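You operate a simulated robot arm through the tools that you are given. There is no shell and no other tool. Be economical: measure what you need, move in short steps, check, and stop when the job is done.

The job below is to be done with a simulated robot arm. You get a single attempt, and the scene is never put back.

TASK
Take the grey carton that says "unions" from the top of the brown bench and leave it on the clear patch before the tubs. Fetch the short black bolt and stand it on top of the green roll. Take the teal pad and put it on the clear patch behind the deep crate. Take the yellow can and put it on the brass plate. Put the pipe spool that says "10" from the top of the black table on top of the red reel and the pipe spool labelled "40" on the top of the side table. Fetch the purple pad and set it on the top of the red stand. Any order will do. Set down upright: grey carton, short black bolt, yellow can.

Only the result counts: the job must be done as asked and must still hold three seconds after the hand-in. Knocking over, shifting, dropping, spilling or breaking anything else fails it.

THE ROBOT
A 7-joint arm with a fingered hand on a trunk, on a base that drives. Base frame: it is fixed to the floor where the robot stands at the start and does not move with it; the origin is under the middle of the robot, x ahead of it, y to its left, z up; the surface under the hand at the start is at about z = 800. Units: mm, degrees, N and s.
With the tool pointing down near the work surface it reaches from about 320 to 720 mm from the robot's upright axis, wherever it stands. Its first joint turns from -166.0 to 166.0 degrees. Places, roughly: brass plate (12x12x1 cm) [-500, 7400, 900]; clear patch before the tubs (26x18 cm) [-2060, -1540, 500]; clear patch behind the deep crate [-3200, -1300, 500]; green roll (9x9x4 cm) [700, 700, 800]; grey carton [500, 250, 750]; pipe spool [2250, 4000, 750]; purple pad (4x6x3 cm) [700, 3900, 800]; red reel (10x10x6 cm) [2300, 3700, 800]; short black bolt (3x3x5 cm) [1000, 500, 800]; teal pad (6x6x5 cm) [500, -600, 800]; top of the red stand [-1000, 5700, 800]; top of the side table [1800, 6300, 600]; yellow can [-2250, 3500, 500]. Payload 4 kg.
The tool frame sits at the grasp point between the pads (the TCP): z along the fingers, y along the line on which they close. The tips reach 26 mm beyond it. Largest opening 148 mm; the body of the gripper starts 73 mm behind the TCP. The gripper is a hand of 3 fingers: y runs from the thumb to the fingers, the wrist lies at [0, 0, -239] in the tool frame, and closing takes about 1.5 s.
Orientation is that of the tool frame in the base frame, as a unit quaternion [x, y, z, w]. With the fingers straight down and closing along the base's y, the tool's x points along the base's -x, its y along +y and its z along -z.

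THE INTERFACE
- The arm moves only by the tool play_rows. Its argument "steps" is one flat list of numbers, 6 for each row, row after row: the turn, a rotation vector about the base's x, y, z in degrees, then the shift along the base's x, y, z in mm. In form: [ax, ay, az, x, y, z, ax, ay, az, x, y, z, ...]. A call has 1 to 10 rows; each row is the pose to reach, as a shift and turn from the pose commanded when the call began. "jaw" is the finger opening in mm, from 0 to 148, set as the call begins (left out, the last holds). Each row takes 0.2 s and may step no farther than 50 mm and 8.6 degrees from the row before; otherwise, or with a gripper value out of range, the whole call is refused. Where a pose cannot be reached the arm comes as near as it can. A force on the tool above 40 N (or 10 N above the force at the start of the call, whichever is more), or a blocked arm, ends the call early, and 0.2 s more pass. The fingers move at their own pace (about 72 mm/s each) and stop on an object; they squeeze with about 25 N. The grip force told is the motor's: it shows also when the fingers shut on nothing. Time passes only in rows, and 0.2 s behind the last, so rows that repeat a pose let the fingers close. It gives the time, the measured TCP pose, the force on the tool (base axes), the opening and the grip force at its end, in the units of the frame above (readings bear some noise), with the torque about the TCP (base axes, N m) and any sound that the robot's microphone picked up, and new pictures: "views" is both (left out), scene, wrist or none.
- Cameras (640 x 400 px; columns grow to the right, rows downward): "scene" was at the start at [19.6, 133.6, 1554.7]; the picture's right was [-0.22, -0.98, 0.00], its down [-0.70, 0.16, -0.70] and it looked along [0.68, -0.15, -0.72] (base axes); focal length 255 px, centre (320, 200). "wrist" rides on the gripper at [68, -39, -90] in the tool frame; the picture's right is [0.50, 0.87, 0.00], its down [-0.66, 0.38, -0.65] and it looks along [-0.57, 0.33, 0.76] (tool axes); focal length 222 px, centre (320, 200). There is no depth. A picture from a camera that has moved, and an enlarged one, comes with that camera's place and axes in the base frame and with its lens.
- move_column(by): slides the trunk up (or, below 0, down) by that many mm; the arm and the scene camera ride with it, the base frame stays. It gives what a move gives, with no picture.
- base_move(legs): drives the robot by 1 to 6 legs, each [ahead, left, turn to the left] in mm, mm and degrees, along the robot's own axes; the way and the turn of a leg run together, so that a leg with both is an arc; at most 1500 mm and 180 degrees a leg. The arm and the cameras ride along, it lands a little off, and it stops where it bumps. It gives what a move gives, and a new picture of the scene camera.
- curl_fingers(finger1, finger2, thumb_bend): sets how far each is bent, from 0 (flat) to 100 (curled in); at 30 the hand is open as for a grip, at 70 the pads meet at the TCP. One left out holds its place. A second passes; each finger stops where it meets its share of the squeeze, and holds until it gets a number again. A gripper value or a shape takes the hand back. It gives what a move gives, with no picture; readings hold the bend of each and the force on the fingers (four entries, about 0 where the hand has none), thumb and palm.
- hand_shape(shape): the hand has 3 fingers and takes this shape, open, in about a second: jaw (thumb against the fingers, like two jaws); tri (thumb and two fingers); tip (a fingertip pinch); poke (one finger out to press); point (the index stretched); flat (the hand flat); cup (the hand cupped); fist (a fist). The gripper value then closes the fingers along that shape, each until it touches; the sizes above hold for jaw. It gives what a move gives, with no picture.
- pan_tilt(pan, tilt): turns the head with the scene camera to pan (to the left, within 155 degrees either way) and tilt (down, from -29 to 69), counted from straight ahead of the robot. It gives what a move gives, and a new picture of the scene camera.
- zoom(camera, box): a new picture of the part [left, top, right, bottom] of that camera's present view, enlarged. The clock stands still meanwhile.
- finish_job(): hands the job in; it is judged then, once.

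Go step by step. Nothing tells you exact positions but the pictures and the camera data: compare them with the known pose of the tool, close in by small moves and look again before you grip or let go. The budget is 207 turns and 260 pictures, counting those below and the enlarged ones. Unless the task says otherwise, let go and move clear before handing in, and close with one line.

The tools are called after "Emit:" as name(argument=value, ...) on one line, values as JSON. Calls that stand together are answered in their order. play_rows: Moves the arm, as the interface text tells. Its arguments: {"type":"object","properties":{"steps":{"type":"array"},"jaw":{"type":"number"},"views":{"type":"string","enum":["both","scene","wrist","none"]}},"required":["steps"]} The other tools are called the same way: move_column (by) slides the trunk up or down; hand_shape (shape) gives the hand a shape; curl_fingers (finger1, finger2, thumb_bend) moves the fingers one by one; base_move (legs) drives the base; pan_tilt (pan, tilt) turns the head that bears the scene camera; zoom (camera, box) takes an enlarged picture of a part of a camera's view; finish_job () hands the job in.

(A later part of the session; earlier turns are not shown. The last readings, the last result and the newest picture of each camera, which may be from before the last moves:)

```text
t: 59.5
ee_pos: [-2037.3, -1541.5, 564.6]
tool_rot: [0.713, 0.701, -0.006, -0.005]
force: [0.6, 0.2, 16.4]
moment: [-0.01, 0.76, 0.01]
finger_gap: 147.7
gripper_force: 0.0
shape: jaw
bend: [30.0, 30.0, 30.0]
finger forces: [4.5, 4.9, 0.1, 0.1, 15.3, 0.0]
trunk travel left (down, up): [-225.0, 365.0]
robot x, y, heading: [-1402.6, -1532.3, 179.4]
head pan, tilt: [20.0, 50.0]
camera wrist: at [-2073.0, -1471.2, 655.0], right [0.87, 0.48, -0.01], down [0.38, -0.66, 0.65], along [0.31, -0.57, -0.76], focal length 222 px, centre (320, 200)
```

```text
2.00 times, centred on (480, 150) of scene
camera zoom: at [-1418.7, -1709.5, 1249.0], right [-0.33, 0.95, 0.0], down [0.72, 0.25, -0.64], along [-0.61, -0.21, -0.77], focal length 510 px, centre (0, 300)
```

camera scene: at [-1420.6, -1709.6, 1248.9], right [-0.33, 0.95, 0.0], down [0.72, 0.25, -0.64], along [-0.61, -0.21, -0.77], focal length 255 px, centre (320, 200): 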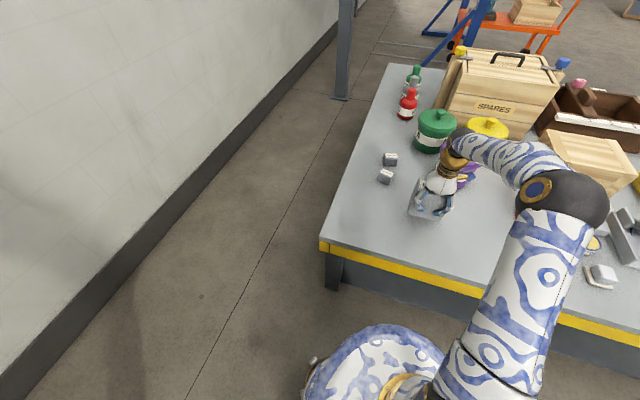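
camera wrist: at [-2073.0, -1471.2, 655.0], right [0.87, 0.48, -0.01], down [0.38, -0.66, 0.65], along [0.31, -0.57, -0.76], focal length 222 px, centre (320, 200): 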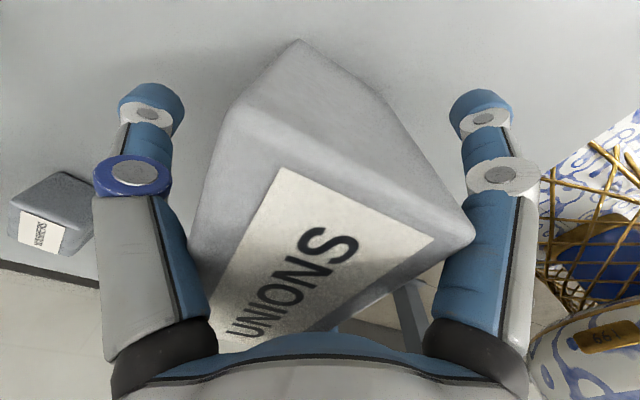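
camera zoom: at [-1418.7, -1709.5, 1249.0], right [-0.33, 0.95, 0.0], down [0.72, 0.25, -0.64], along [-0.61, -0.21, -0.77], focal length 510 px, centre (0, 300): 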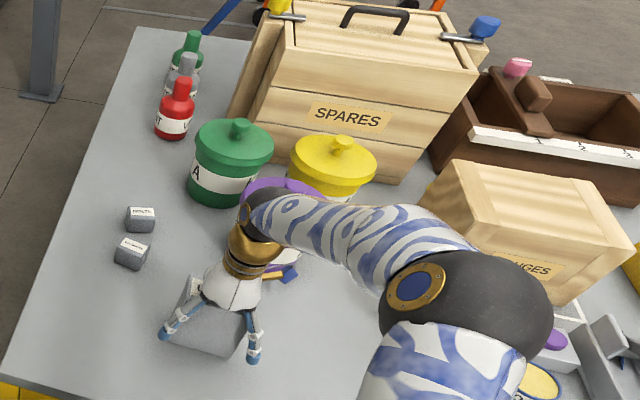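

Emit:
play_rows(steps=[0, 0, 0, 0, 0, 5, 0, 0, 0, 0, 0, 40, 0, 0, 0, 0, 0, 85, 0, 0, 0, 0, 0, 130, 0, 0, 0, 0, 0, 175, 0, 0, 0, 0, 0, 220, 0, 0, 0, 45, 0, 230, 0, 0, 0, 90, 0, 240, 0, 0, 0, 135, 0, 250], views="scene")

Emit:
move_column(by=300)

Emit:
pan_tilt(pan=10, tilt=35)

```text
t: 61.5
ee_pos: [-1900.9, -1537.2, 813.6]
tool_rot: [0.713, 0.701, -0.005, -0.005]
force: [-0.1, 1.4, 0.2]
moment: [-0.02, -0.04, 0.0]
finger_gap: 147.7
gripper_force: 0.0
shape: jaw
bend: [30.0, 30.0, 30.0]
finger forces: [0.0, 0.1, 0.0, 0.0, 0.0, 0.0]
trunk travel left (down, up): [-225.0, 365.0]
robot x, y, heading: [-1403.2, -1536.1, 178.9]
head pan, tilt: [20.0, 50.0]
camera scene: at [-1420.5, -1709.5, 1248.9], right [-0.33, 0.95, 0.0], down [0.72, 0.25, -0.64], along [-0.61, -0.21, -0.77], focal length 255 px, centre (320, 200)
```

scene: 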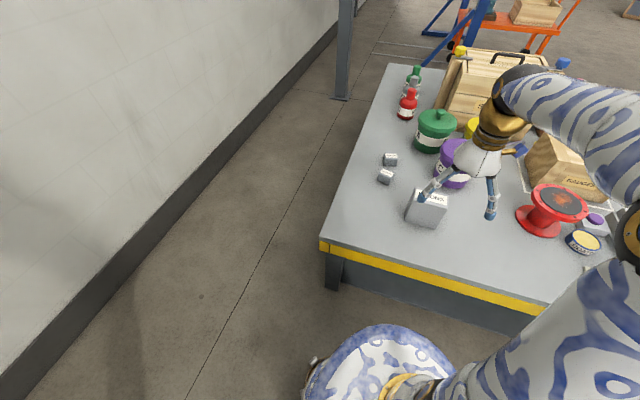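

```text
t: 64.5
ee_pos: [-1901.2, -1537.6, 1113.5]
tool_rot: [0.714, 0.7, -0.005, -0.004]
force: [-0.4, -0.7, -0.7]
moment: [0.0, 0.01, -0.01]
finger_gap: 148.1
gripper_force: 0.0
shape: jaw
bend: [30.0, 30.0, 30.0]
finger forces: [0.0, 0.0, 0.0, 0.1, 0.0, 0.1]
trunk travel left (down, up): [-525.0, 65.0]
robot x, y, heading: [-1403.6, -1534.1, 179.1]
head pan, tilt: [20.0, 50.0]
```

```text
t: 65.2
ee_pos: [-1901.1, -1538.6, 1112.5]
tool_rot: [0.713, 0.701, -0.005, -0.004]
force: [-0.2, 0.0, -0.2]
moment: [-0.01, 0.01, 0.01]
finger_gap: 148.0
gripper_force: 0.0
shape: jaw
bend: [30.0, 30.0, 30.0]
finger forces: [0.1, 0.0, 0.0, 0.0, 0.1, 0.1]
trunk travel left (down, up): [-525.0, 65.0]
robot x, y, heading: [-1406.9, -1529.4, 179.1]
head pan, tilt: [10.0, 35.0]
camera scene: at [-1434.3, -1698.3, 1570.6], right [-0.16, 0.99, 0.0], down [0.57, 0.09, -0.82], along [-0.81, -0.13, -0.57], focal length 255 px, centre (320, 200)
```

scene: 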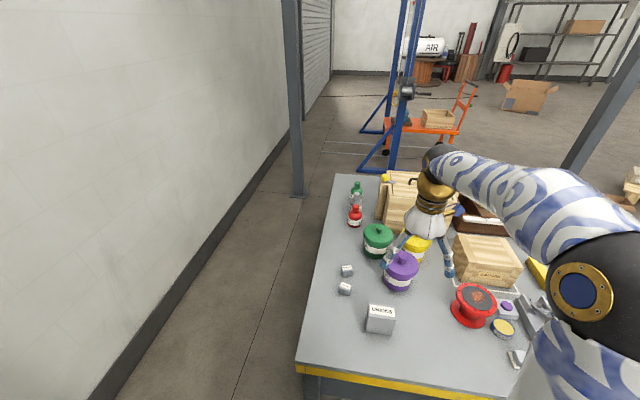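

The carton stands on the patch. Next is the teal pad at the bench's right end, so I'll drive back there.

Emit:
base_move(legs=[[-300, 0, 0], [0, 0, -179], [0, 930, 0], [1125, 0, 0]])

Emit:
pan_tilt(pan=0, tilt=55)

```text
t: 84.5
ee_pos: [543.0, -631.4, 1114.0]
tool_rot: [-0.699, 0.715, -0.005, 0.004]
force: [0.2, 0.0, 0.2]
moment: [-0.02, 0.01, 0.03]
finger_gap: 148.2
gripper_force: 0.0
shape: jaw
bend: [30.0, 30.0, 30.0]
finger forces: [0.0, 0.0, 0.0, 0.0, 0.1, 0.0]
trunk travel left (down, up): [-525.0, 65.0]
robot x, y, heading: [48.5, -633.9, -1.3]
head pan, tilt: [10.0, 35.0]
camera scene: at [79.0, -467.2, 1570.7], right [0.15, -0.99, 0.0], down [-0.57, -0.09, -0.82], along [0.81, 0.12, -0.57], focal length 255 px, centre (320, 200)
```

scene: 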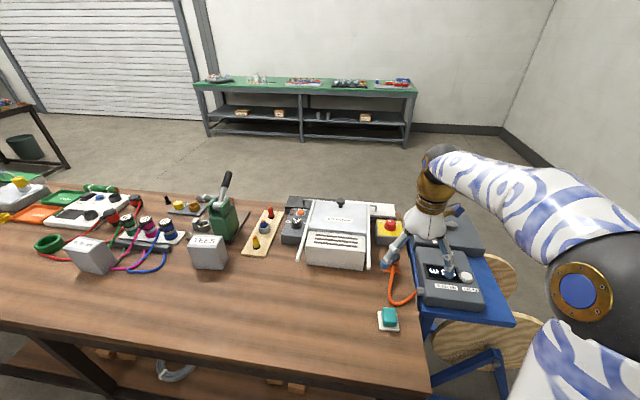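

```text
t: 85.3
ee_pos: [544.2, -630.9, 1113.1]
tool_rot: [-0.699, 0.715, -0.005, 0.005]
force: [-0.4, 0.2, 0.7]
moment: [-0.04, -0.02, -0.01]
finger_gap: 147.8
gripper_force: 0.2
shape: jaw
bend: [30.0, 30.0, 30.0]
finger forces: [0.1, 0.0, 0.0, 0.0, 0.1, 0.0]
trunk travel left (down, up): [-525.0, 65.0]
robot x, y, heading: [50.3, -634.1, -1.1]
head pan, tilt: [0.0, 55.0]
camera scene: at [63.9, -482.1, 1542.5], right [-0.02, -1.0, 0.0], down [-0.82, 0.02, -0.57], along [0.57, -0.01, -0.82], focal length 255 px, centre (320, 200)
```

scene: 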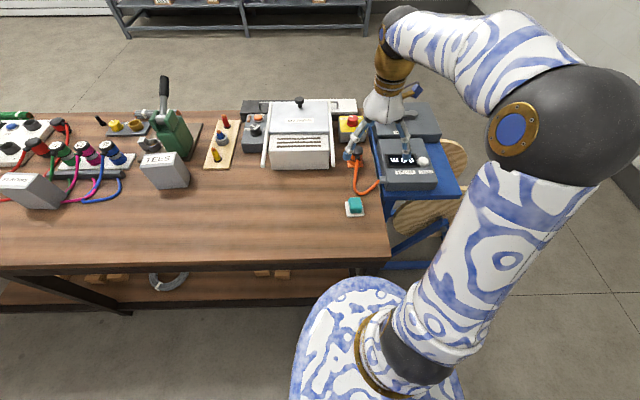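

Emit:
zoom(camera="scene", box=[315, 180, 395, 230])

Emit:
zoom(camera="wrist", box=[0, 0, 640, 400])

```text
8.00 times, centred on (355, 205) of scene
camera zoom: at [63.9, -482.1, 1542.5], right [-0.02, -1.0, 0.0], down [-0.82, 0.02, -0.57], along [0.57, -0.01, -0.82], focal length 2040 px, centre (40, 160)
```

zoom: 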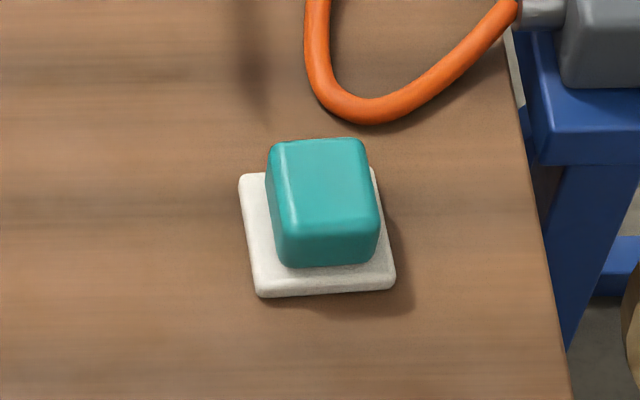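

```text
1.00 times, centred on (320, 200) of wrist (not enlarged: the box is as wide or as high as the picture)
camera zoom: at [580.6, -698.6, 1204.1], right [-0.88, -0.48, -0.01], down [-0.37, 0.66, 0.65], along [-0.3, 0.57, -0.76], focal length 222 px, centre (320, 200)
```

zoom: 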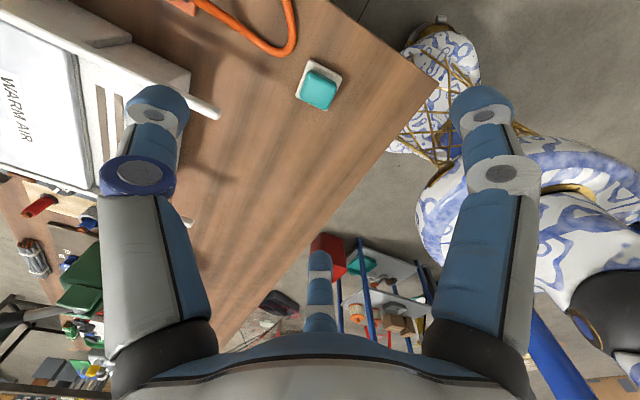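

The teal pad sits on a white base at about (543, −612). I'll part-close the fingers, move above it and refine from closer in.

Emit:
play_rows(steps=[0, 0, 0, -5, 9, -30, 0, 0, 0, -5, 18, -75, 0, 0, 0, -5, 18, -120, 0, 0, 0, -5, 18, -165, 0, 0, 0, -5, 18, -195, 0, 0, 0, -5, 18, -195], jaw=90, views="wrist")

Emit:
zoom(camera="scene", box=[295, 130, 415, 230])

```text
t: 86.7
ee_pos: [539.8, -612.4, 921.5]
tool_rot: [-0.699, 0.715, -0.005, 0.005]
force: [0.1, -0.3, -0.7]
moment: [-0.02, 0.02, 0.01]
finger_gap: 90.7
gripper_force: 0.0
shape: jaw
bend: [32.0, 32.0, 70.0]
finger forces: [0.0, 0.1, 0.1, 0.0, 0.0, 0.0]
trunk travel left (down, up): [-525.0, 65.0]
robot x, y, heading: [44.6, -634.8, -1.2]
head pan, tilt: [0.0, 55.0]
camera wrist: at [576.6, -681.5, 1010.8], right [-0.88, -0.48, -0.01], down [-0.37, 0.66, 0.65], along [-0.3, 0.57, -0.76], focal length 222 px, centre (320, 200)
```

wrist: 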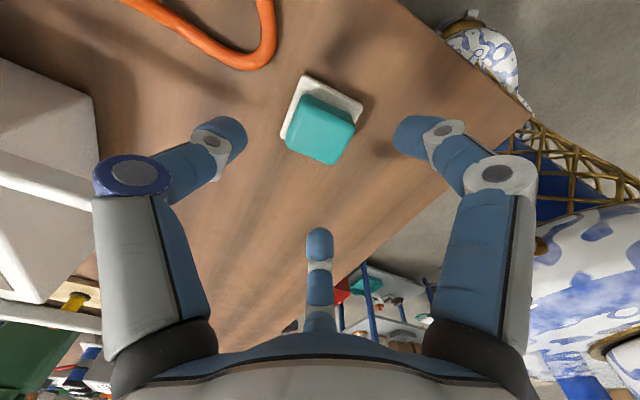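

```text
4.00 times, centred on (355, 180) of scene
camera zoom: at [63.9, -482.2, 1542.4], right [-0.02, -1.0, 0.0], down [-0.82, 0.02, -0.57], along [0.57, -0.01, -0.82], focal length 1020 px, centre (180, 280)
```

zoom: 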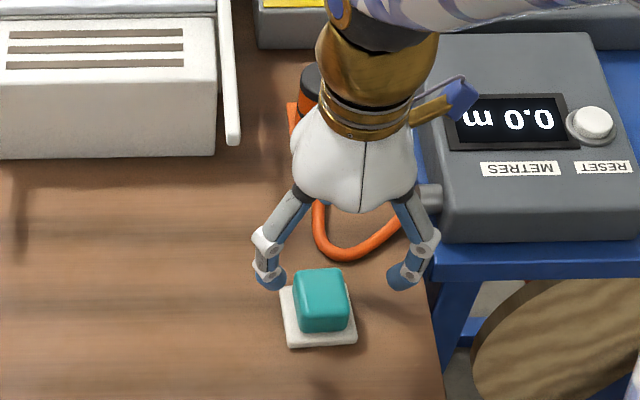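

The pad's centre is about (544, −613), its top near z 825 and its base top near z 800. I'm aligned, so I'll descend to grip the teal body just above the base.

Emit:
play_rows(steps=[0, 0, 0, 0, 0, -40, 0, 0, 0, 0, 0, -70, 0, 0, 0, 0, 0, -78, 0, 0, 0, 0, 0, -85, 0, 0, 0, 0, 0, -85], jaw=84, views="wrist")

Emit:
zoom(camera="scene", box=[295, 130, 415, 230])

```text
t: 87.9
ee_pos: [538.9, -612.7, 833.7]
tool_rot: [-0.698, 0.716, -0.005, 0.005]
force: [0.5, -0.7, 1.1]
moment: [0.03, -0.03, 0.03]
finger_gap: 84.9
gripper_force: 0.0
shape: jaw
bend: [33.0, 33.0, 70.0]
finger forces: [0.1, 0.0, 0.1, 0.0, 0.0, 0.0]
trunk travel left (down, up): [-525.0, 65.0]
robot x, y, heading: [45.6, -632.0, -1.4]
head pan, tilt: [0.0, 55.0]
camera wrist: at [576.4, -681.5, 924.3], right [-0.88, -0.48, -0.01], down [-0.37, 0.66, 0.65], along [-0.3, 0.57, -0.76], focal length 222 px, centre (320, 200)
```

wrist: 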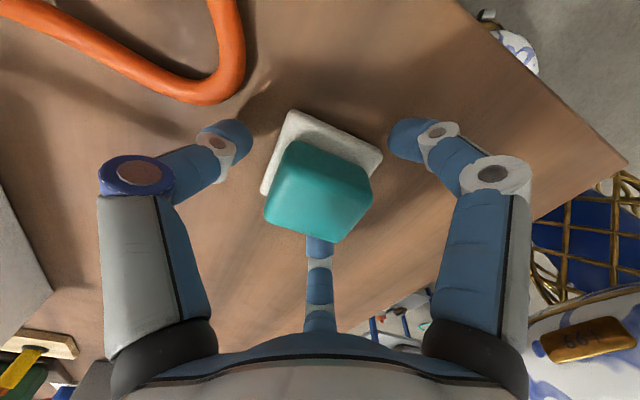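

```text
4.00 times, centred on (355, 180) of scene
camera zoom: at [63.9, -482.2, 1542.4], right [-0.02, -1.0, 0.0], down [-0.82, 0.02, -0.57], along [0.57, -0.01, -0.82], focal length 1020 px, centre (180, 280)
```

zoom: 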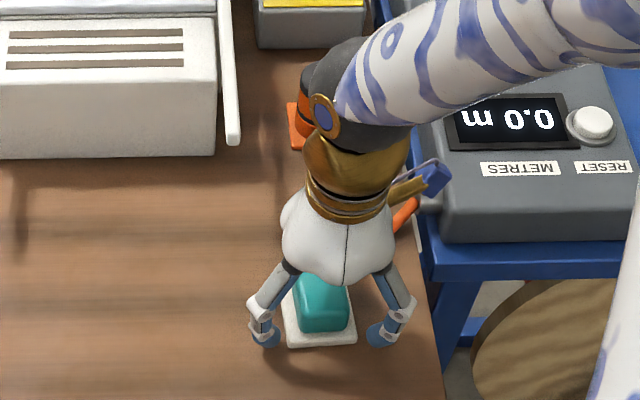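

Well centred and no contact. Closing.

Emit:
play_rows(steps=[0, 0, 0, 0, 0, 0, 0, 0, 0, 0, 0, 0, 0, 0, 0, 0, 0, 0, 0, 0, 0, 0, 0, 0, 0, 0, 0, 0, 0, 0, 0, 0, 0, 0, 0, 0], jaw=10, views="none")

Emit:
play_rows(steps=[0, 0, 0, 0, 0, 5, 0, 0, 0, 0, 0, 20, 0, 0, 0, 0, 0, 50, 0, 0, 0, 0, 0, 90, 0, 0, 0, 0, 0, 130, 0, 0, 0, 0, 0, 130], views="wrist")

Emit:
zoom(camera="scene", box=[295, 120, 415, 220])

```text
t: 89.3
ee_pos: [540.2, -614.2, 834.7]
tool_rot: [-0.699, 0.715, -0.006, 0.006]
force: [6.0, 0.1, 25.5]
moment: [0.0, 0.02, 0.02]
finger_gap: 54.5
gripper_force: 24.7
shape: jaw
bend: [78.0, 78.0, 70.0]
finger forces: [24.3, 23.9, 0.0, 0.0, 30.3, 0.0]
trunk travel left (down, up): [-525.0, 65.0]
robot x, y, heading: [49.1, -634.9, -1.4]
head pan, tilt: [0.0, 55.0]
```

```text
t: 90.7
ee_pos: [537.8, -612.1, 963.8]
tool_rot: [-0.699, 0.715, -0.005, 0.004]
force: [0.7, 0.2, -0.1]
moment: [-0.03, -0.02, 0.01]
finger_gap: 44.5
gripper_force: 25.4
shape: jaw
bend: [78.0, 77.0, 74.0]
finger forces: [19.7, 20.4, 0.1, 0.0, 7.6, 0.1]
trunk travel left (down, up): [-525.0, 65.0]
robot x, y, heading: [45.9, -634.4, -0.9]
head pan, tilt: [0.0, 55.0]
camera wrist: at [575.6, -679.5, 1054.7], right [-0.88, -0.48, -0.01], down [-0.37, 0.66, 0.65], along [-0.3, 0.57, -0.76], focal length 222 px, centre (320, 200)
```

wrist: 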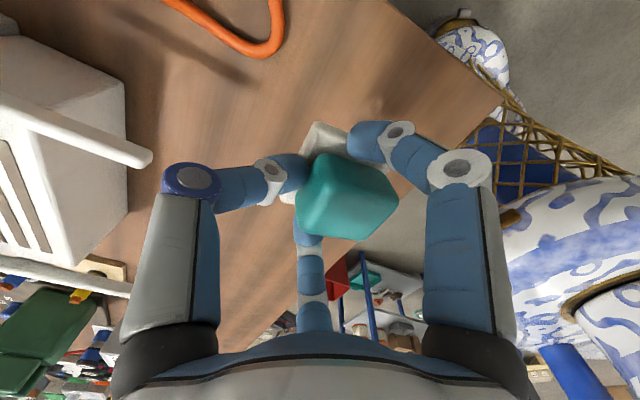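

```text
4.00 times, centred on (355, 170) of scene
camera zoom: at [63.8, -482.2, 1542.4], right [-0.02, -1.0, 0.0], down [-0.82, 0.02, -0.57], along [0.57, -0.01, -0.82], focal length 1020 px, centre (180, 320)
```

zoom: 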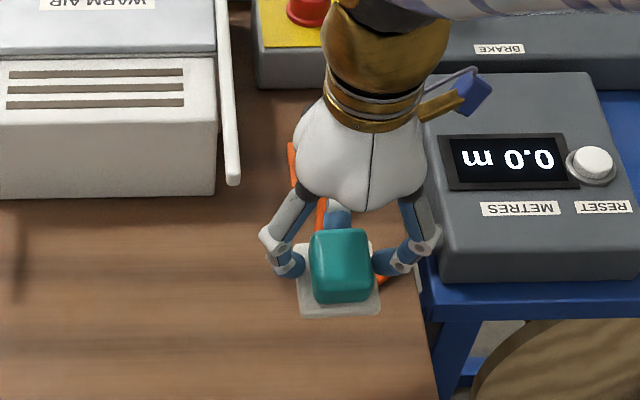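

The pad came up with its base and is held level. I'll raise it and drive round the low table's north side, hand pointing over the table.

Emit:
play_rows(steps=[0, 0, 0, 0, 0, 45, 0, 0, 0, 0, 0, 90, 0, 0, 0, 0, 0, 135, 0, 0, 0, 0, 0, 150], views="none")

Emit:
pan_tilt(pan=-90, tilt=30)

Emit:
base_move(legs=[[-1000, 0, 0], [0, 0, -89], [0, -480, 0], [-600, 0, 0]])

```text
t: 91.7
ee_pos: [536.5, -613.0, 1114.2]
tool_rot: [-0.699, 0.715, -0.005, 0.004]
force: [0.3, 0.6, -0.4]
moment: [0.03, -0.01, -0.02]
finger_gap: 44.1
gripper_force: 25.2
shape: jaw
bend: [78.0, 77.0, 74.0]
finger forces: [19.5, 20.2, 0.0, 0.0, 7.3, 0.0]
trunk travel left (down, up): [-525.0, 65.0]
robot x, y, heading: [48.2, -634.2, -1.4]
head pan, tilt: [0.0, 55.0]
```

```text
t: 93.4
ee_pos: [536.5, -613.0, 1112.7]
tool_rot: [-0.699, 0.715, -0.004, 0.004]
force: [0.1, 0.1, -0.8]
moment: [-0.02, -0.02, -0.01]
finger_gap: 44.2
gripper_force: 25.0
shape: jaw
bend: [78.0, 77.0, 74.0]
finger forces: [19.5, 20.1, 0.0, 0.1, 7.4, 0.0]
trunk travel left (down, up): [-525.0, 65.0]
robot x, y, heading: [47.0, -631.5, -1.3]
head pan, tilt: [-90.0, 30.0]
camera scene: at [-10.2, -570.9, 1578.5], right [-1.0, 0.02, 0.0], down [0.01, 0.5, -0.87], along [-0.02, -0.87, -0.5], focal length 255 px, centre (320, 200)
```

scene: 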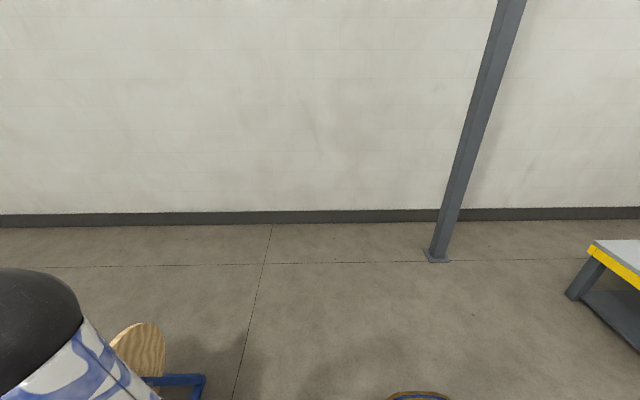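

```text
t: 107.2
ee_pos: [-1399.9, -582.7, 1112.0]
tool_rot: [-0.001, 1.0, -0.005, 0.002]
force: [0.0, 0.1, -0.1]
moment: [-0.02, 0.01, 0.02]
finger_gap: 43.6
gripper_force: 24.8
shape: jaw
bend: [78.0, 77.0, 74.0]
finger forces: [19.5, 20.1, 0.1, 0.0, 7.6, 0.0]
trunk travel left (down, up): [-525.0, 65.0]
robot x, y, heading: [-1436.6, -88.2, -89.6]
head pan, tilt: [-90.0, 30.0]
stopped in leg 4: the robot was blocked; the commanded pose is now the measured one
camera scene: at [-1372.7, -31.6, 1578.9], right [0.03, 1.0, 0.0], down [0.5, -0.01, -0.87], along [-0.87, 0.03, -0.5], focal length 255 px, centre (320, 200)
```

scene: 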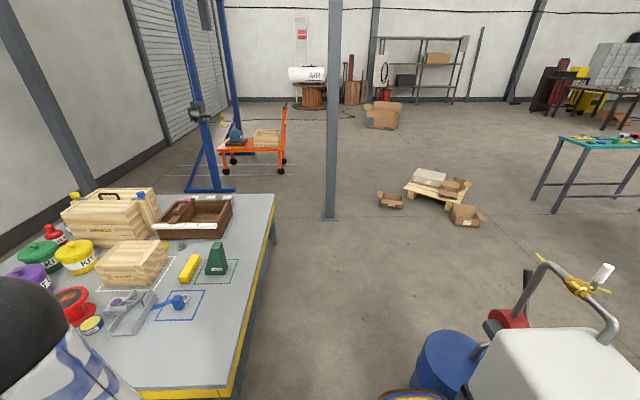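

I was blocked behind at y ≈ −88. I'll step away slightly and look at what's there before choosing a route.

Emit:
base_move(legs=[[60, 0, 0]])

Emit:
pan_tilt(pan=-150, tilt=50)

Emit:
pan_tilt(pan=150, tilt=50)

```text
t: 108.2
ee_pos: [-1398.4, -637.2, 1115.1]
tool_rot: [0.0, 1.0, -0.007, 0.0]
force: [-0.3, -0.5, -0.9]
moment: [0.0, -0.01, -0.02]
finger_gap: 44.1
gripper_force: 25.4
shape: jaw
bend: [78.0, 77.0, 74.0]
finger forces: [19.5, 20.2, 0.0, 0.1, 7.6, 0.0]
trunk travel left (down, up): [-525.0, 65.0]
robot x, y, heading: [-1428.4, -148.4, -90.1]
head pan, tilt: [-90.0, 30.0]
camera scene: at [-1370.2, -88.1, 1578.5], right [0.0, 1.0, 0.0], down [0.5, 0.0, -0.87], along [-0.87, 0.0, -0.5], focal length 255 px, centre (320, 200)
```

scene: 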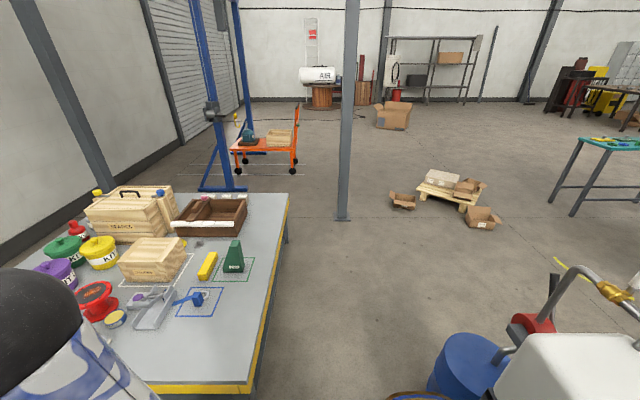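

```text
t: 109.5
ee_pos: [-1399.2, -635.9, 1113.6]
tool_rot: [-0.001, 1.0, -0.007, 0.0]
force: [-0.5, 0.3, -0.1]
moment: [-0.02, -0.03, 0.03]
finger_gap: 44.2
gripper_force: 24.5
shape: jaw
bend: [78.0, 77.0, 74.0]
finger forces: [19.5, 20.2, 0.0, 0.1, 7.6, 0.0]
trunk travel left (down, up): [-525.0, 65.0]
robot x, y, heading: [-1431.4, -149.1, -89.8]
head pan, tilt: [-150.0, 50.0]
camera scene: at [-1318.4, -20.5, 1549.0], right [0.86, 0.5, 0.0], down [0.38, -0.66, -0.64], along [-0.32, 0.56, -0.77], focal length 255 px, centre (320, 200)
```

scene: 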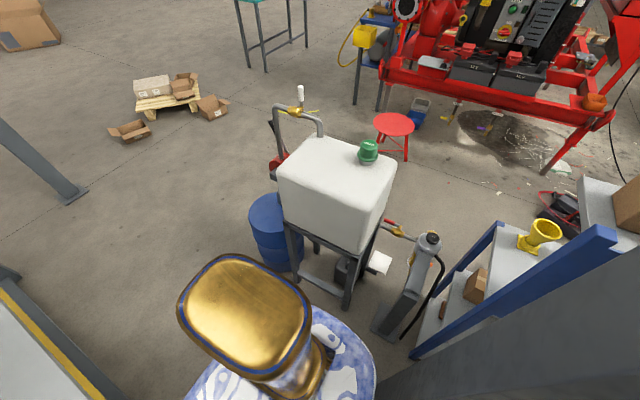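

```text
t: 113.5
ee_pos: [-1399.2, -636.8, 1114.1]
tool_rot: [-0.001, 1.0, -0.007, 0.001]
force: [-0.6, 0.6, -0.7]
moment: [-0.01, -0.01, 0.04]
finger_gap: 43.9
gripper_force: 25.0
shape: jaw
bend: [78.0, 77.0, 74.0]
finger forces: [19.5, 20.3, 0.1, 0.0, 7.7, 0.0]
trunk travel left (down, up): [-525.0, 65.0]
robot x, y, heading: [-1431.4, -147.1, -89.8]
head pan, tilt: [150.0, 50.0]
camera scene: at [-1241.3, -20.3, 1548.9], right [0.87, -0.5, 0.0], down [-0.38, -0.66, -0.64], along [0.32, 0.56, -0.77], focal length 255 px, centre (320, 200)
```

scene: 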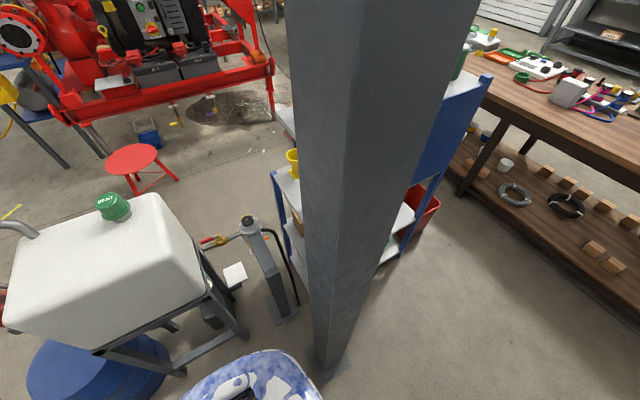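

The thing I touched was the fixed pillar near (−1190, 80). The corridor between the table and the tank is wide enough at y ≈ 20, so I'll go along it and look again.

Emit:
pan_tilt(pan=-90, tilt=35)

Emit:
base_move(legs=[[-168, -135, 0], [0, -1440, 0]])

```text
t: 116.9
ee_pos: [-1399.2, -635.9, 1114.3]
tool_rot: [-0.001, 1.0, -0.007, 0.0]
force: [-0.1, -0.4, -0.8]
moment: [-0.01, -0.01, 0.0]
finger_gap: 44.1
gripper_force: 25.1
shape: jaw
bend: [78.0, 77.0, 74.0]
finger forces: [19.6, 20.3, 0.1, 0.0, 7.5, 0.1]
trunk travel left (down, up): [-525.0, 65.0]
robot x, y, heading: [-1431.3, -146.8, -89.8]
head pan, tilt: [-90.0, 35.0]
camera scene: at [-1367.8, -87.2, 1570.7], right [0.0, 1.0, 0.0], down [0.57, 0.0, -0.82], along [-0.82, 0.0, -0.57], focal length 255 px, centre (320, 200)
```

scene: 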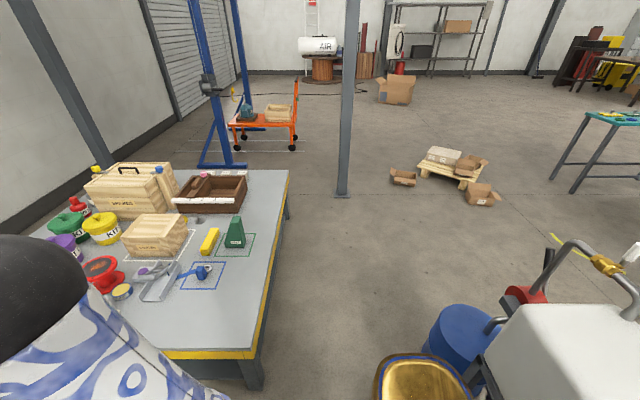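

```text
t: 125.3
ee_pos: [-2972.9, -471.7, 1113.9]
tool_rot: [-0.001, 1.0, -0.006, -0.001]
force: [-0.1, -0.2, -0.5]
moment: [0.01, -0.04, 0.0]
finger_gap: 44.2
gripper_force: 24.8
shape: jaw
bend: [78.0, 77.0, 74.0]
finger forces: [19.4, 20.2, 0.0, 0.0, 7.3, 0.0]
trunk travel left (down, up): [-525.0, 65.0]
robot x, y, heading: [-3004.2, 18.3, -89.7]
head pan, tilt: [-90.0, 35.0]
camera scene: at [-2942.1, 78.1, 1570.7], right [0.0, 1.0, 0.0], down [0.57, 0.0, -0.82], along [-0.82, 0.0, -0.57], focal length 255 px, centre (320, 200)
```

scene: 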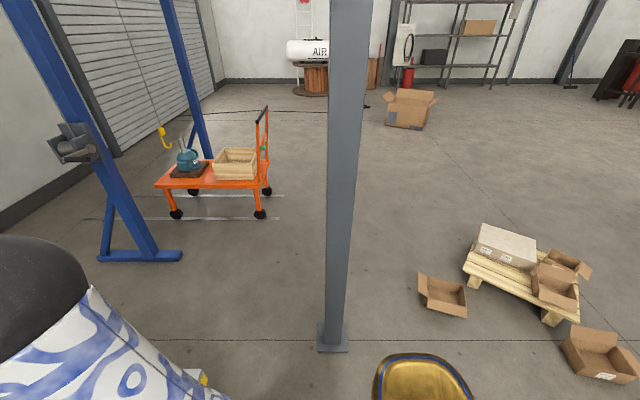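

The gap between the table corner and the pillar is tight, so I'll go around the pillar's outer side and come in behind the table.

Emit:
base_move(legs=[[-482, -246, 0], [-80, -600, 0], [330, -230, 0], [600, 80, 0], [950, 260, 0], [0, 0, 89.7]])

Emit:
pan_tilt(pan=5, tilt=50)

```text
t: 130.7
ee_pos: [-3551.3, -0.0, 1106.7]
tool_rot: [-0.097, 0.995, 0.001, 0.006]
force: [-0.9, -1.9, -2.5]
moment: [0.16, -0.12, -0.02]
finger_gap: 43.1
gripper_force: 25.0
shape: jaw
bend: [78.0, 77.0, 74.0]
finger forces: [19.0, 19.6, 0.1, 0.0, 5.9, 0.1]
trunk travel left (down, up): [-525.0, 65.0]
robot x, y, heading: [-3666.0, 491.5, -79.2]
head pan, tilt: [-90.0, 35.0]
stopped in leg 2: the robot was blocked; the commanded pose is now the measured one
camera scene: at [-3603.5, 557.4, 1570.8], right [-0.19, 0.98, 0.01], down [0.56, 0.11, -0.82], along [-0.81, -0.15, -0.57], focal length 255 px, centre (320, 200)
```

scene: 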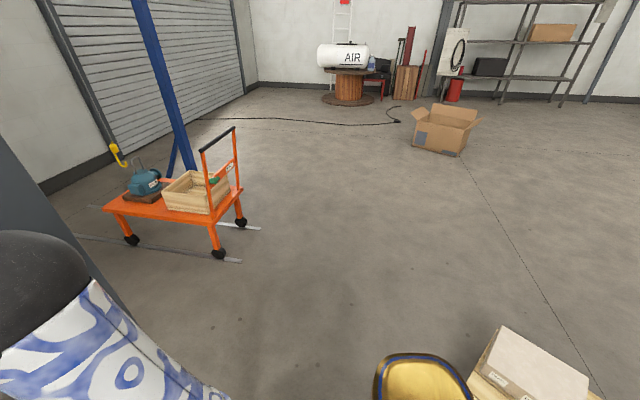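

```text
t: 132.4
ee_pos: [-3560.5, 12.7, 1109.6]
tool_rot: [-0.091, 0.996, -0.003, 0.003]
force: [-0.1, 0.1, -0.6]
moment: [0.02, 0.03, 0.01]
finger_gap: 43.2
gripper_force: 25.0
shape: jaw
bend: [78.0, 77.0, 74.0]
finger forces: [19.4, 19.7, 0.0, 0.0, 5.8, 0.0]
trunk travel left (down, up): [-525.0, 65.0]
robot x, y, heading: [-3670.7, 498.7, -79.9]
head pan, tilt: [5.0, 50.0]
camera scene: at [-3499.6, 512.3, 1547.2], right [-0.96, -0.26, 0.01], down [-0.21, 0.74, -0.64], along [0.16, -0.62, -0.77], focal length 255 px, centre (320, 200)
```

scene: 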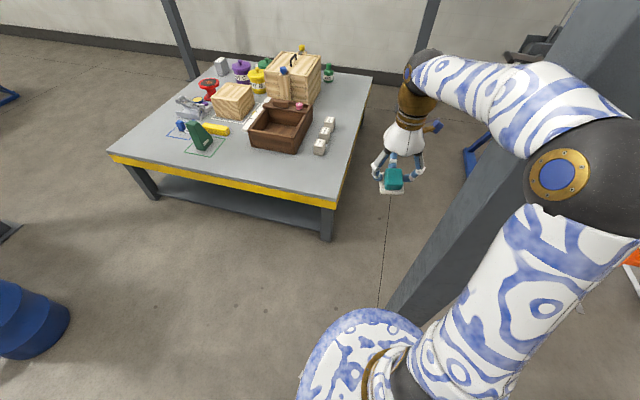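

The extended arm met the fixed pillar; the pad is still held. I'll pull back east, go north, turn the arm away and pass the pillar with the arm pointing west.

Emit:
base_move(legs=[[0, 250, 0], [-380, 0, 0]])

Emit:
zoom(camera="wrist", box=[0, 0, 640, 400])

```text
t: 136.2
ee_pos: [-3394.0, 425.4, 1110.2]
tool_rot: [-0.086, 0.996, -0.003, 0.008]
force: [0.2, 0.0, -0.7]
moment: [-0.04, -0.03, -0.01]
finger_gap: 43.1
gripper_force: 25.5
shape: jaw
bend: [78.0, 77.0, 74.0]
finger forces: [19.3, 19.6, 0.0, 0.0, 5.8, 0.0]
trunk travel left (down, up): [-525.0, 65.0]
robot x, y, heading: [-3493.3, 911.9, -80.2]
head pan, tilt: [5.0, 50.0]
camera scene: at [-3332.8, 922.7, 1549.0], right [-0.97, -0.26, 0.0], down [-0.2, 0.74, -0.64], along [0.16, -0.62, -0.77], focal length 255 px, centre (320, 200)
```

scene: 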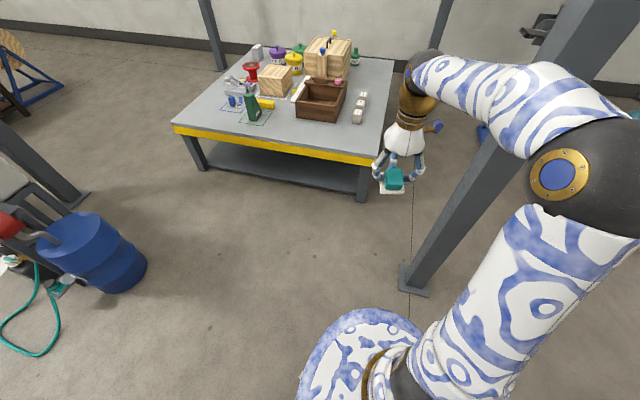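

```text
1.00 times, centred on (320, 200) of wrist (not enlarged: the box is as wide or as high as the picture)
camera zoom: at [-3453.6, 375.7, 1199.2], right [-0.64, 0.77, -0.01], down [0.57, 0.49, 0.66], along [0.51, 0.42, -0.75], focal length 222 px, centre (320, 200)
```

zoom: 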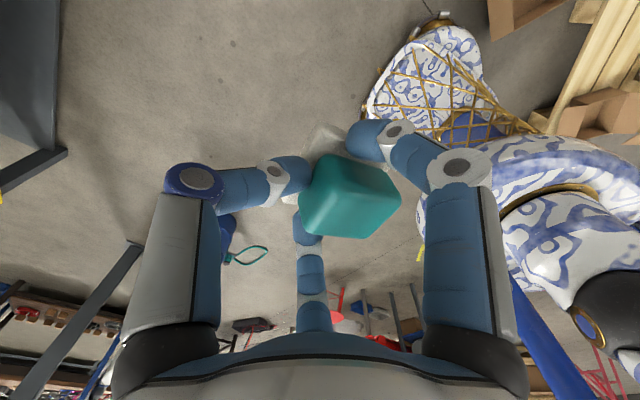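

Emit:
pan_tilt(pan=-100, tilt=48)

Emit:
pan_tilt(pan=-50, tilt=40)

```text
t: 138.1
ee_pos: [-3392.9, 425.2, 1110.6]
tool_rot: [-0.087, 0.996, -0.002, 0.008]
force: [0.8, 0.0, -0.5]
moment: [0.01, -0.04, -0.04]
finger_gap: 43.0
gripper_force: 24.9
shape: jaw
bend: [78.0, 77.0, 74.0]
finger forces: [19.3, 19.6, 0.1, 0.1, 5.8, 0.0]
trunk travel left (down, up): [-525.0, 65.0]
robot x, y, heading: [-3492.3, 910.5, -80.0]
head pan, tilt: [-100.0, 48.0]
camera scene: at [-3431.3, 997.0, 1551.7], right [0.0, 1.0, 0.0], down [0.74, 0.0, -0.67], along [-0.67, 0.0, -0.74], focal length 255 px, centre (320, 200)
```

scene: 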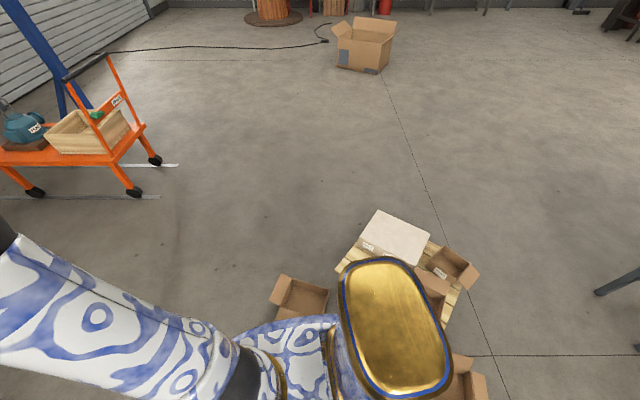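

```text
t: 139.2
ee_pos: [-3392.6, 425.4, 1109.2]
tool_rot: [-0.087, 0.996, -0.002, 0.007]
force: [-0.6, -0.4, -0.3]
moment: [-0.03, 0.02, -0.02]
finger_gap: 43.1
gripper_force: 25.2
shape: jaw
bend: [78.0, 77.0, 74.0]
finger forces: [19.4, 19.6, 0.0, 0.0, 5.7, 0.0]
trunk travel left (down, up): [-525.0, 65.0]
robot x, y, heading: [-3493.6, 908.5, -80.5]
head pan, tilt: [-50.0, 40.0]
camera scene: at [-3407.4, 931.9, 1563.1], right [-0.76, 0.65, 0.0], down [0.41, 0.49, -0.77], along [-0.49, -0.58, -0.64], focal length 255 px, centre (320, 200)
```

scene: 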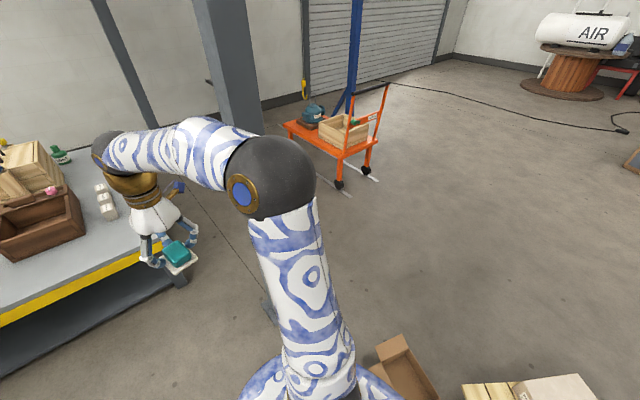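

The gaps beside the pillar are too tight, so I'll take the roomy detour round the north of the pallet boxes. First I'll go north and look west.

Emit:
base_move(legs=[[0, 0, -9.8], [-88, 343, 0], [-1330, 0, 0]])

Emit:
pan_tilt(pan=-90, tilt=25)

```text
t: 148.4
ee_pos: [-3126.1, 1814.0, 1109.8]
tool_rot: [0.008, 1.0, -0.003, 0.008]
force: [-0.1, 0.5, 0.3]
moment: [-0.03, 0.01, 0.01]
finger_gap: 42.9
gripper_force: 24.8
shape: jaw
bend: [78.0, 77.0, 74.0]
finger forces: [19.3, 19.6, 0.1, 0.0, 5.8, 0.0]
trunk travel left (down, up): [-525.0, 65.0]
robot x, y, heading: [-3131.4, 2309.9, -91.0]
head pan, tilt: [-50.0, 40.0]
camera scene: at [-3044.3, 2314.8, 1563.1], right [-0.63, 0.78, 0.0], down [0.5, 0.4, -0.77], along [-0.6, -0.48, -0.64], focal length 255 px, centre (320, 200)
```

scene: 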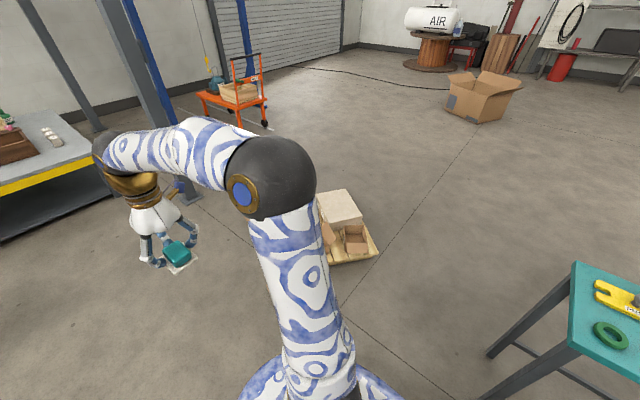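

```text
t: 149.5
ee_pos: [-3126.2, 1812.8, 1109.6]
tool_rot: [0.008, 1.0, -0.003, 0.007]
force: [-0.2, -1.0, -1.1]
moment: [-0.01, -0.01, 0.01]
finger_gap: 42.6
gripper_force: 24.6
shape: jaw
bend: [78.0, 77.0, 74.0]
finger forces: [19.2, 19.7, 0.1, 0.0, 5.7, 0.1]
trunk travel left (down, up): [-525.0, 65.0]
robot x, y, heading: [-3128.3, 2311.4, -91.1]
head pan, tilt: [-90.0, 25.0]
camera scene: at [-3070.4, 2369.7, 1586.4], right [0.02, 1.0, 0.0], down [0.42, -0.01, -0.91], along [-0.91, 0.01, -0.42], focal length 255 px, centre (320, 200)
```

scene: 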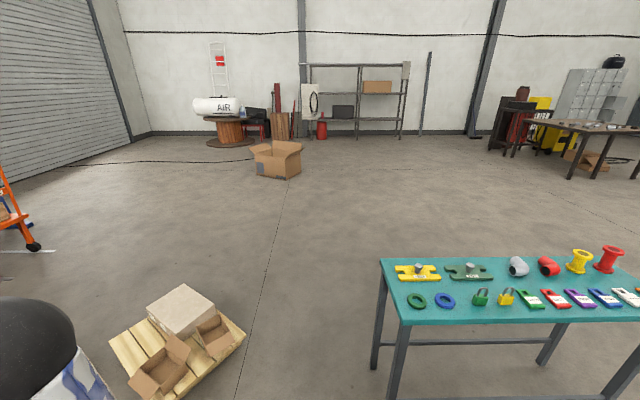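

The corridor between the pallet and the teal table is clear at y ≈ 2255. Driving round.

Emit:
base_move(legs=[[55, 0, 1.1], [0, -1470, 0], [555, -550, 0], [1200, 0, 0], [450, 900, 0]])

Emit:
pan_tilt(pan=30, tilt=35)

```text
t: 171.8
ee_pos: [-4295.7, -460.1, 1110.2]
tool_rot: [0.015, 1.0, -0.004, 0.007]
force: [0.6, 0.0, -0.3]
moment: [-0.03, -0.02, -0.04]
finger_gap: 42.8
gripper_force: 25.3
shape: jaw
bend: [78.0, 77.0, 74.0]
finger forces: [19.3, 19.7, 0.1, 0.0, 5.6, 0.1]
trunk travel left (down, up): [-525.0, 65.0]
robot x, y, heading: [-4292.7, 33.6, -91.8]
head pan, tilt: [-90.0, 25.0]
camera scene: at [-4232.0, 94.5, 1586.4], right [0.03, 1.0, 0.0], down [0.42, -0.01, -0.91], along [-0.91, 0.03, -0.42], focal length 255 px, centre (320, 200)
```

scene: 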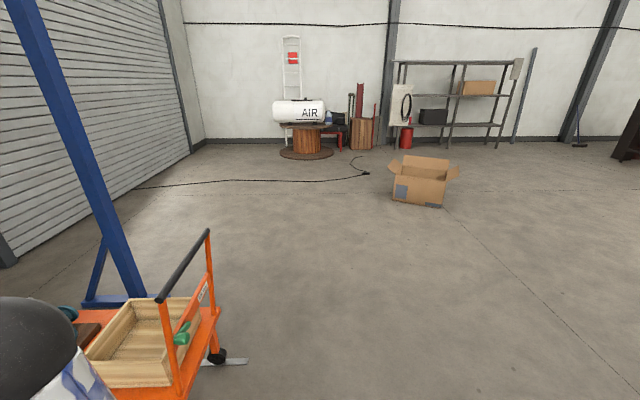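

```text
t: 173.8
ee_pos: [-4295.6, -461.0, 1109.7]
tool_rot: [0.014, 1.0, -0.002, 0.008]
force: [0.3, 0.2, 0.6]
moment: [0.02, 0.02, 0.0]
finger_gap: 43.1
gripper_force: 24.9
shape: jaw
bend: [78.0, 77.0, 74.0]
finger forces: [19.3, 19.6, 0.0, 0.1, 5.6, 0.0]
trunk travel left (down, up): [-525.0, 65.0]
robot x, y, heading: [-4294.0, 36.0, -91.8]
head pan, tilt: [30.0, 35.0]
camera scene: at [-4098.5, 14.0, 1570.7], right [-0.88, -0.47, 0.0], down [-0.27, 0.51, -0.82], along [0.39, -0.72, -0.57], focal length 255 px, centre (320, 200)
```

scene: 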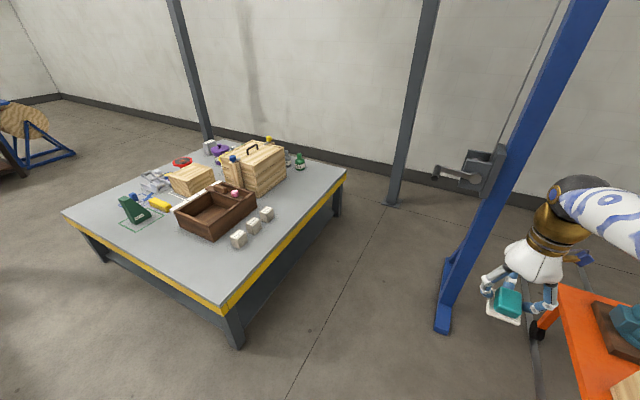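

The patch behind the SPARES crate is clear at about (−3190, −1300). I'll move to the table's west side and face it.

Emit:
base_move(legs=[[486, 294, 1.8], [0, 0, 90], [150, 0, 0], [0, -850, 0], [80, 0, 0]])

Emit:
pan_tilt(pan=10, tilt=45)

```text
t: 184.6
ee_pos: [-3356.3, -1083.0, 1106.1]
tool_rot: [-0.679, 0.734, 0.011, 0.01]
force: [0.9, 0.6, 0.1]
moment: [-0.03, 0.02, 0.0]
finger_gap: 40.1
gripper_force: 24.4
shape: jaw
bend: [79.0, 79.0, 75.0]
finger forces: [17.5, 19.1, 0.0, 0.1, 4.4, 0.0]
trunk travel left (down, up): [-525.0, 65.0]
robot x, y, heading: [-3858.8, -1039.9, -4.3]
head pan, tilt: [30.0, 35.0]
stopped in leg 4: the robot was blocked; the commanded pose is now the measured one
camera scene: at [-3827.4, -845.4, 1570.3], right [0.43, -0.9, 0.0], down [-0.52, -0.25, -0.82], along [0.74, 0.35, -0.57], focal length 255 px, centre (320, 200)
```

scene: 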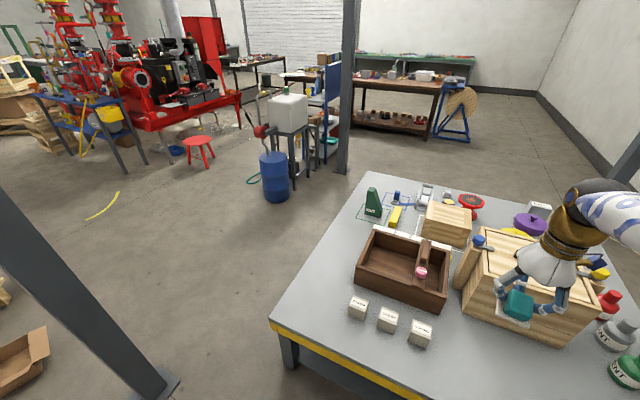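

```text
t: 185.4
ee_pos: [-3357.9, -1085.4, 1105.9]
tool_rot: [-0.679, 0.734, 0.011, 0.011]
force: [-0.7, 0.0, 0.1]
moment: [-0.04, -0.04, 0.0]
finger_gap: 39.9
gripper_force: 25.2
shape: jaw
bend: [79.0, 79.0, 75.0]
finger forces: [17.6, 19.2, 0.1, 0.0, 4.3, 0.0]
trunk travel left (down, up): [-525.0, 65.0]
robot x, y, heading: [-3862.7, -1039.9, -4.4]
head pan, tilt: [10.0, 45.0]
camera scene: at [-3826.0, -877.4, 1555.9], right [0.1, -1.0, 0.0], down [-0.7, -0.07, -0.71], along [0.7, 0.07, -0.71], focal length 255 px, centre (320, 200)
```

scene: 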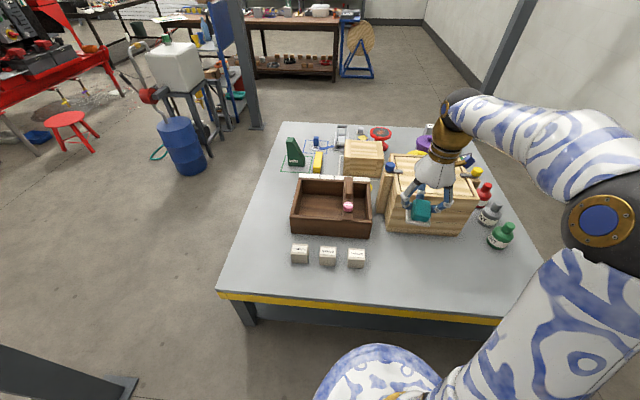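

Blocked at y ≈ −1040 by something on the right. I'll look.

Emit:
pan_tilt(pan=-80, tilt=50)

Emit:
pan_tilt(pan=-140, tilt=40)

Emit:
zoom(camera="wrist", box=[0, 0, 640, 400])

```text
t: 187.1
ee_pos: [-3357.0, -1084.9, 1105.4]
tool_rot: [-0.679, 0.734, 0.011, 0.011]
force: [-0.6, -0.2, -0.6]
moment: [-0.03, -0.03, -0.03]
finger_gap: 39.9
gripper_force: 25.1
shape: jaw
bend: [79.0, 79.0, 75.0]
finger forces: [17.6, 19.3, 0.0, 0.0, 4.3, 0.0]
trunk travel left (down, up): [-525.0, 65.0]
robot x, y, heading: [-3866.0, -1042.1, -4.3]
head pan, tilt: [-80.0, 50.0]
camera scene: at [-3899.3, -962.1, 1549.0], right [-1.0, -0.1, 0.0], down [-0.08, 0.76, -0.64], along [0.06, -0.64, -0.77], focal length 255 px, centre (320, 200)
```

scene: 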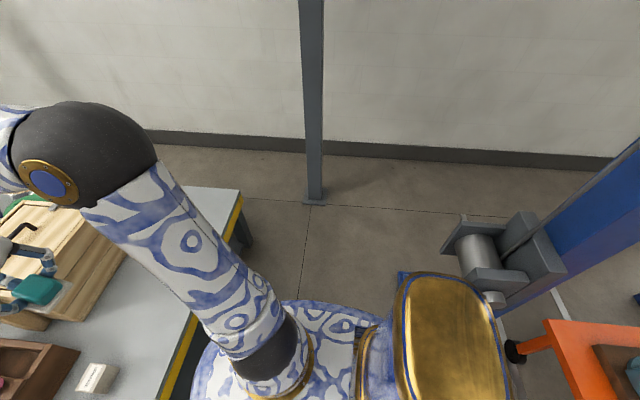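

```text
t: 188.4
ee_pos: [-3358.1, -1084.2, 1106.2]
tool_rot: [-0.68, 0.733, 0.012, 0.011]
force: [0.1, -0.8, -0.8]
moment: [0.02, -0.06, 0.03]
finger_gap: 40.4
gripper_force: 24.7
shape: jaw
bend: [79.0, 79.0, 75.0]
finger forces: [17.6, 19.1, 0.0, 0.0, 4.3, 0.0]
trunk travel left (down, up): [-525.0, 65.0]
robot x, y, heading: [-3863.5, -1044.1, -4.2]
head pan, tilt: [-140.0, 40.0]
camera scene: at [-3975.9, -935.1, 1563.2], right [-0.58, 0.81, 0.0], down [0.52, 0.38, -0.77], along [-0.62, -0.45, -0.64], focal length 255 px, centre (320, 200)
```

scene: 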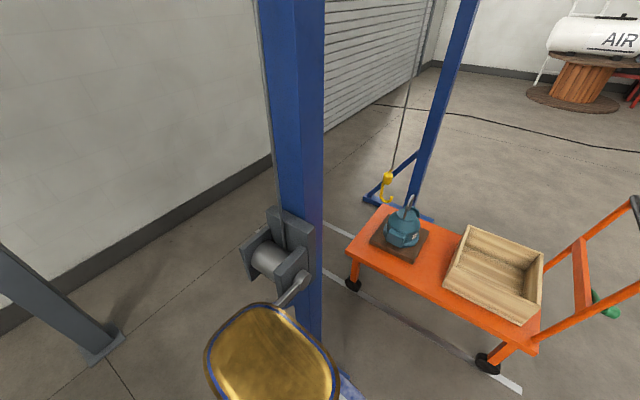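

```text
1.00 times, centred on (320, 200) of wrist (not enlarged: the box is as wide or as high as the picture)
camera zoom: at [-3323.1, -1157.3, 1193.2], right [-0.9, -0.43, -0.01], down [-0.33, 0.66, 0.68], along [-0.28, 0.61, -0.74], focal length 222 px, centre (320, 200)
```

zoom: 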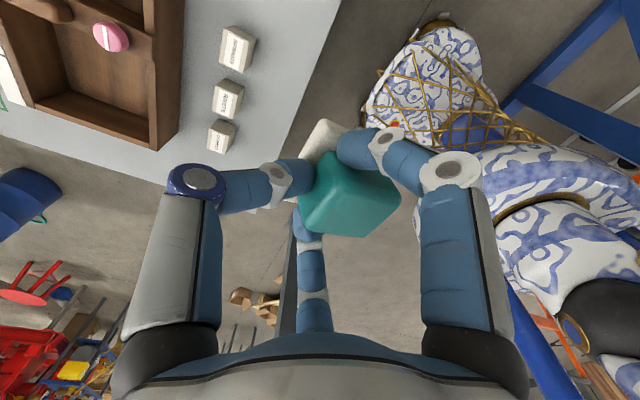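

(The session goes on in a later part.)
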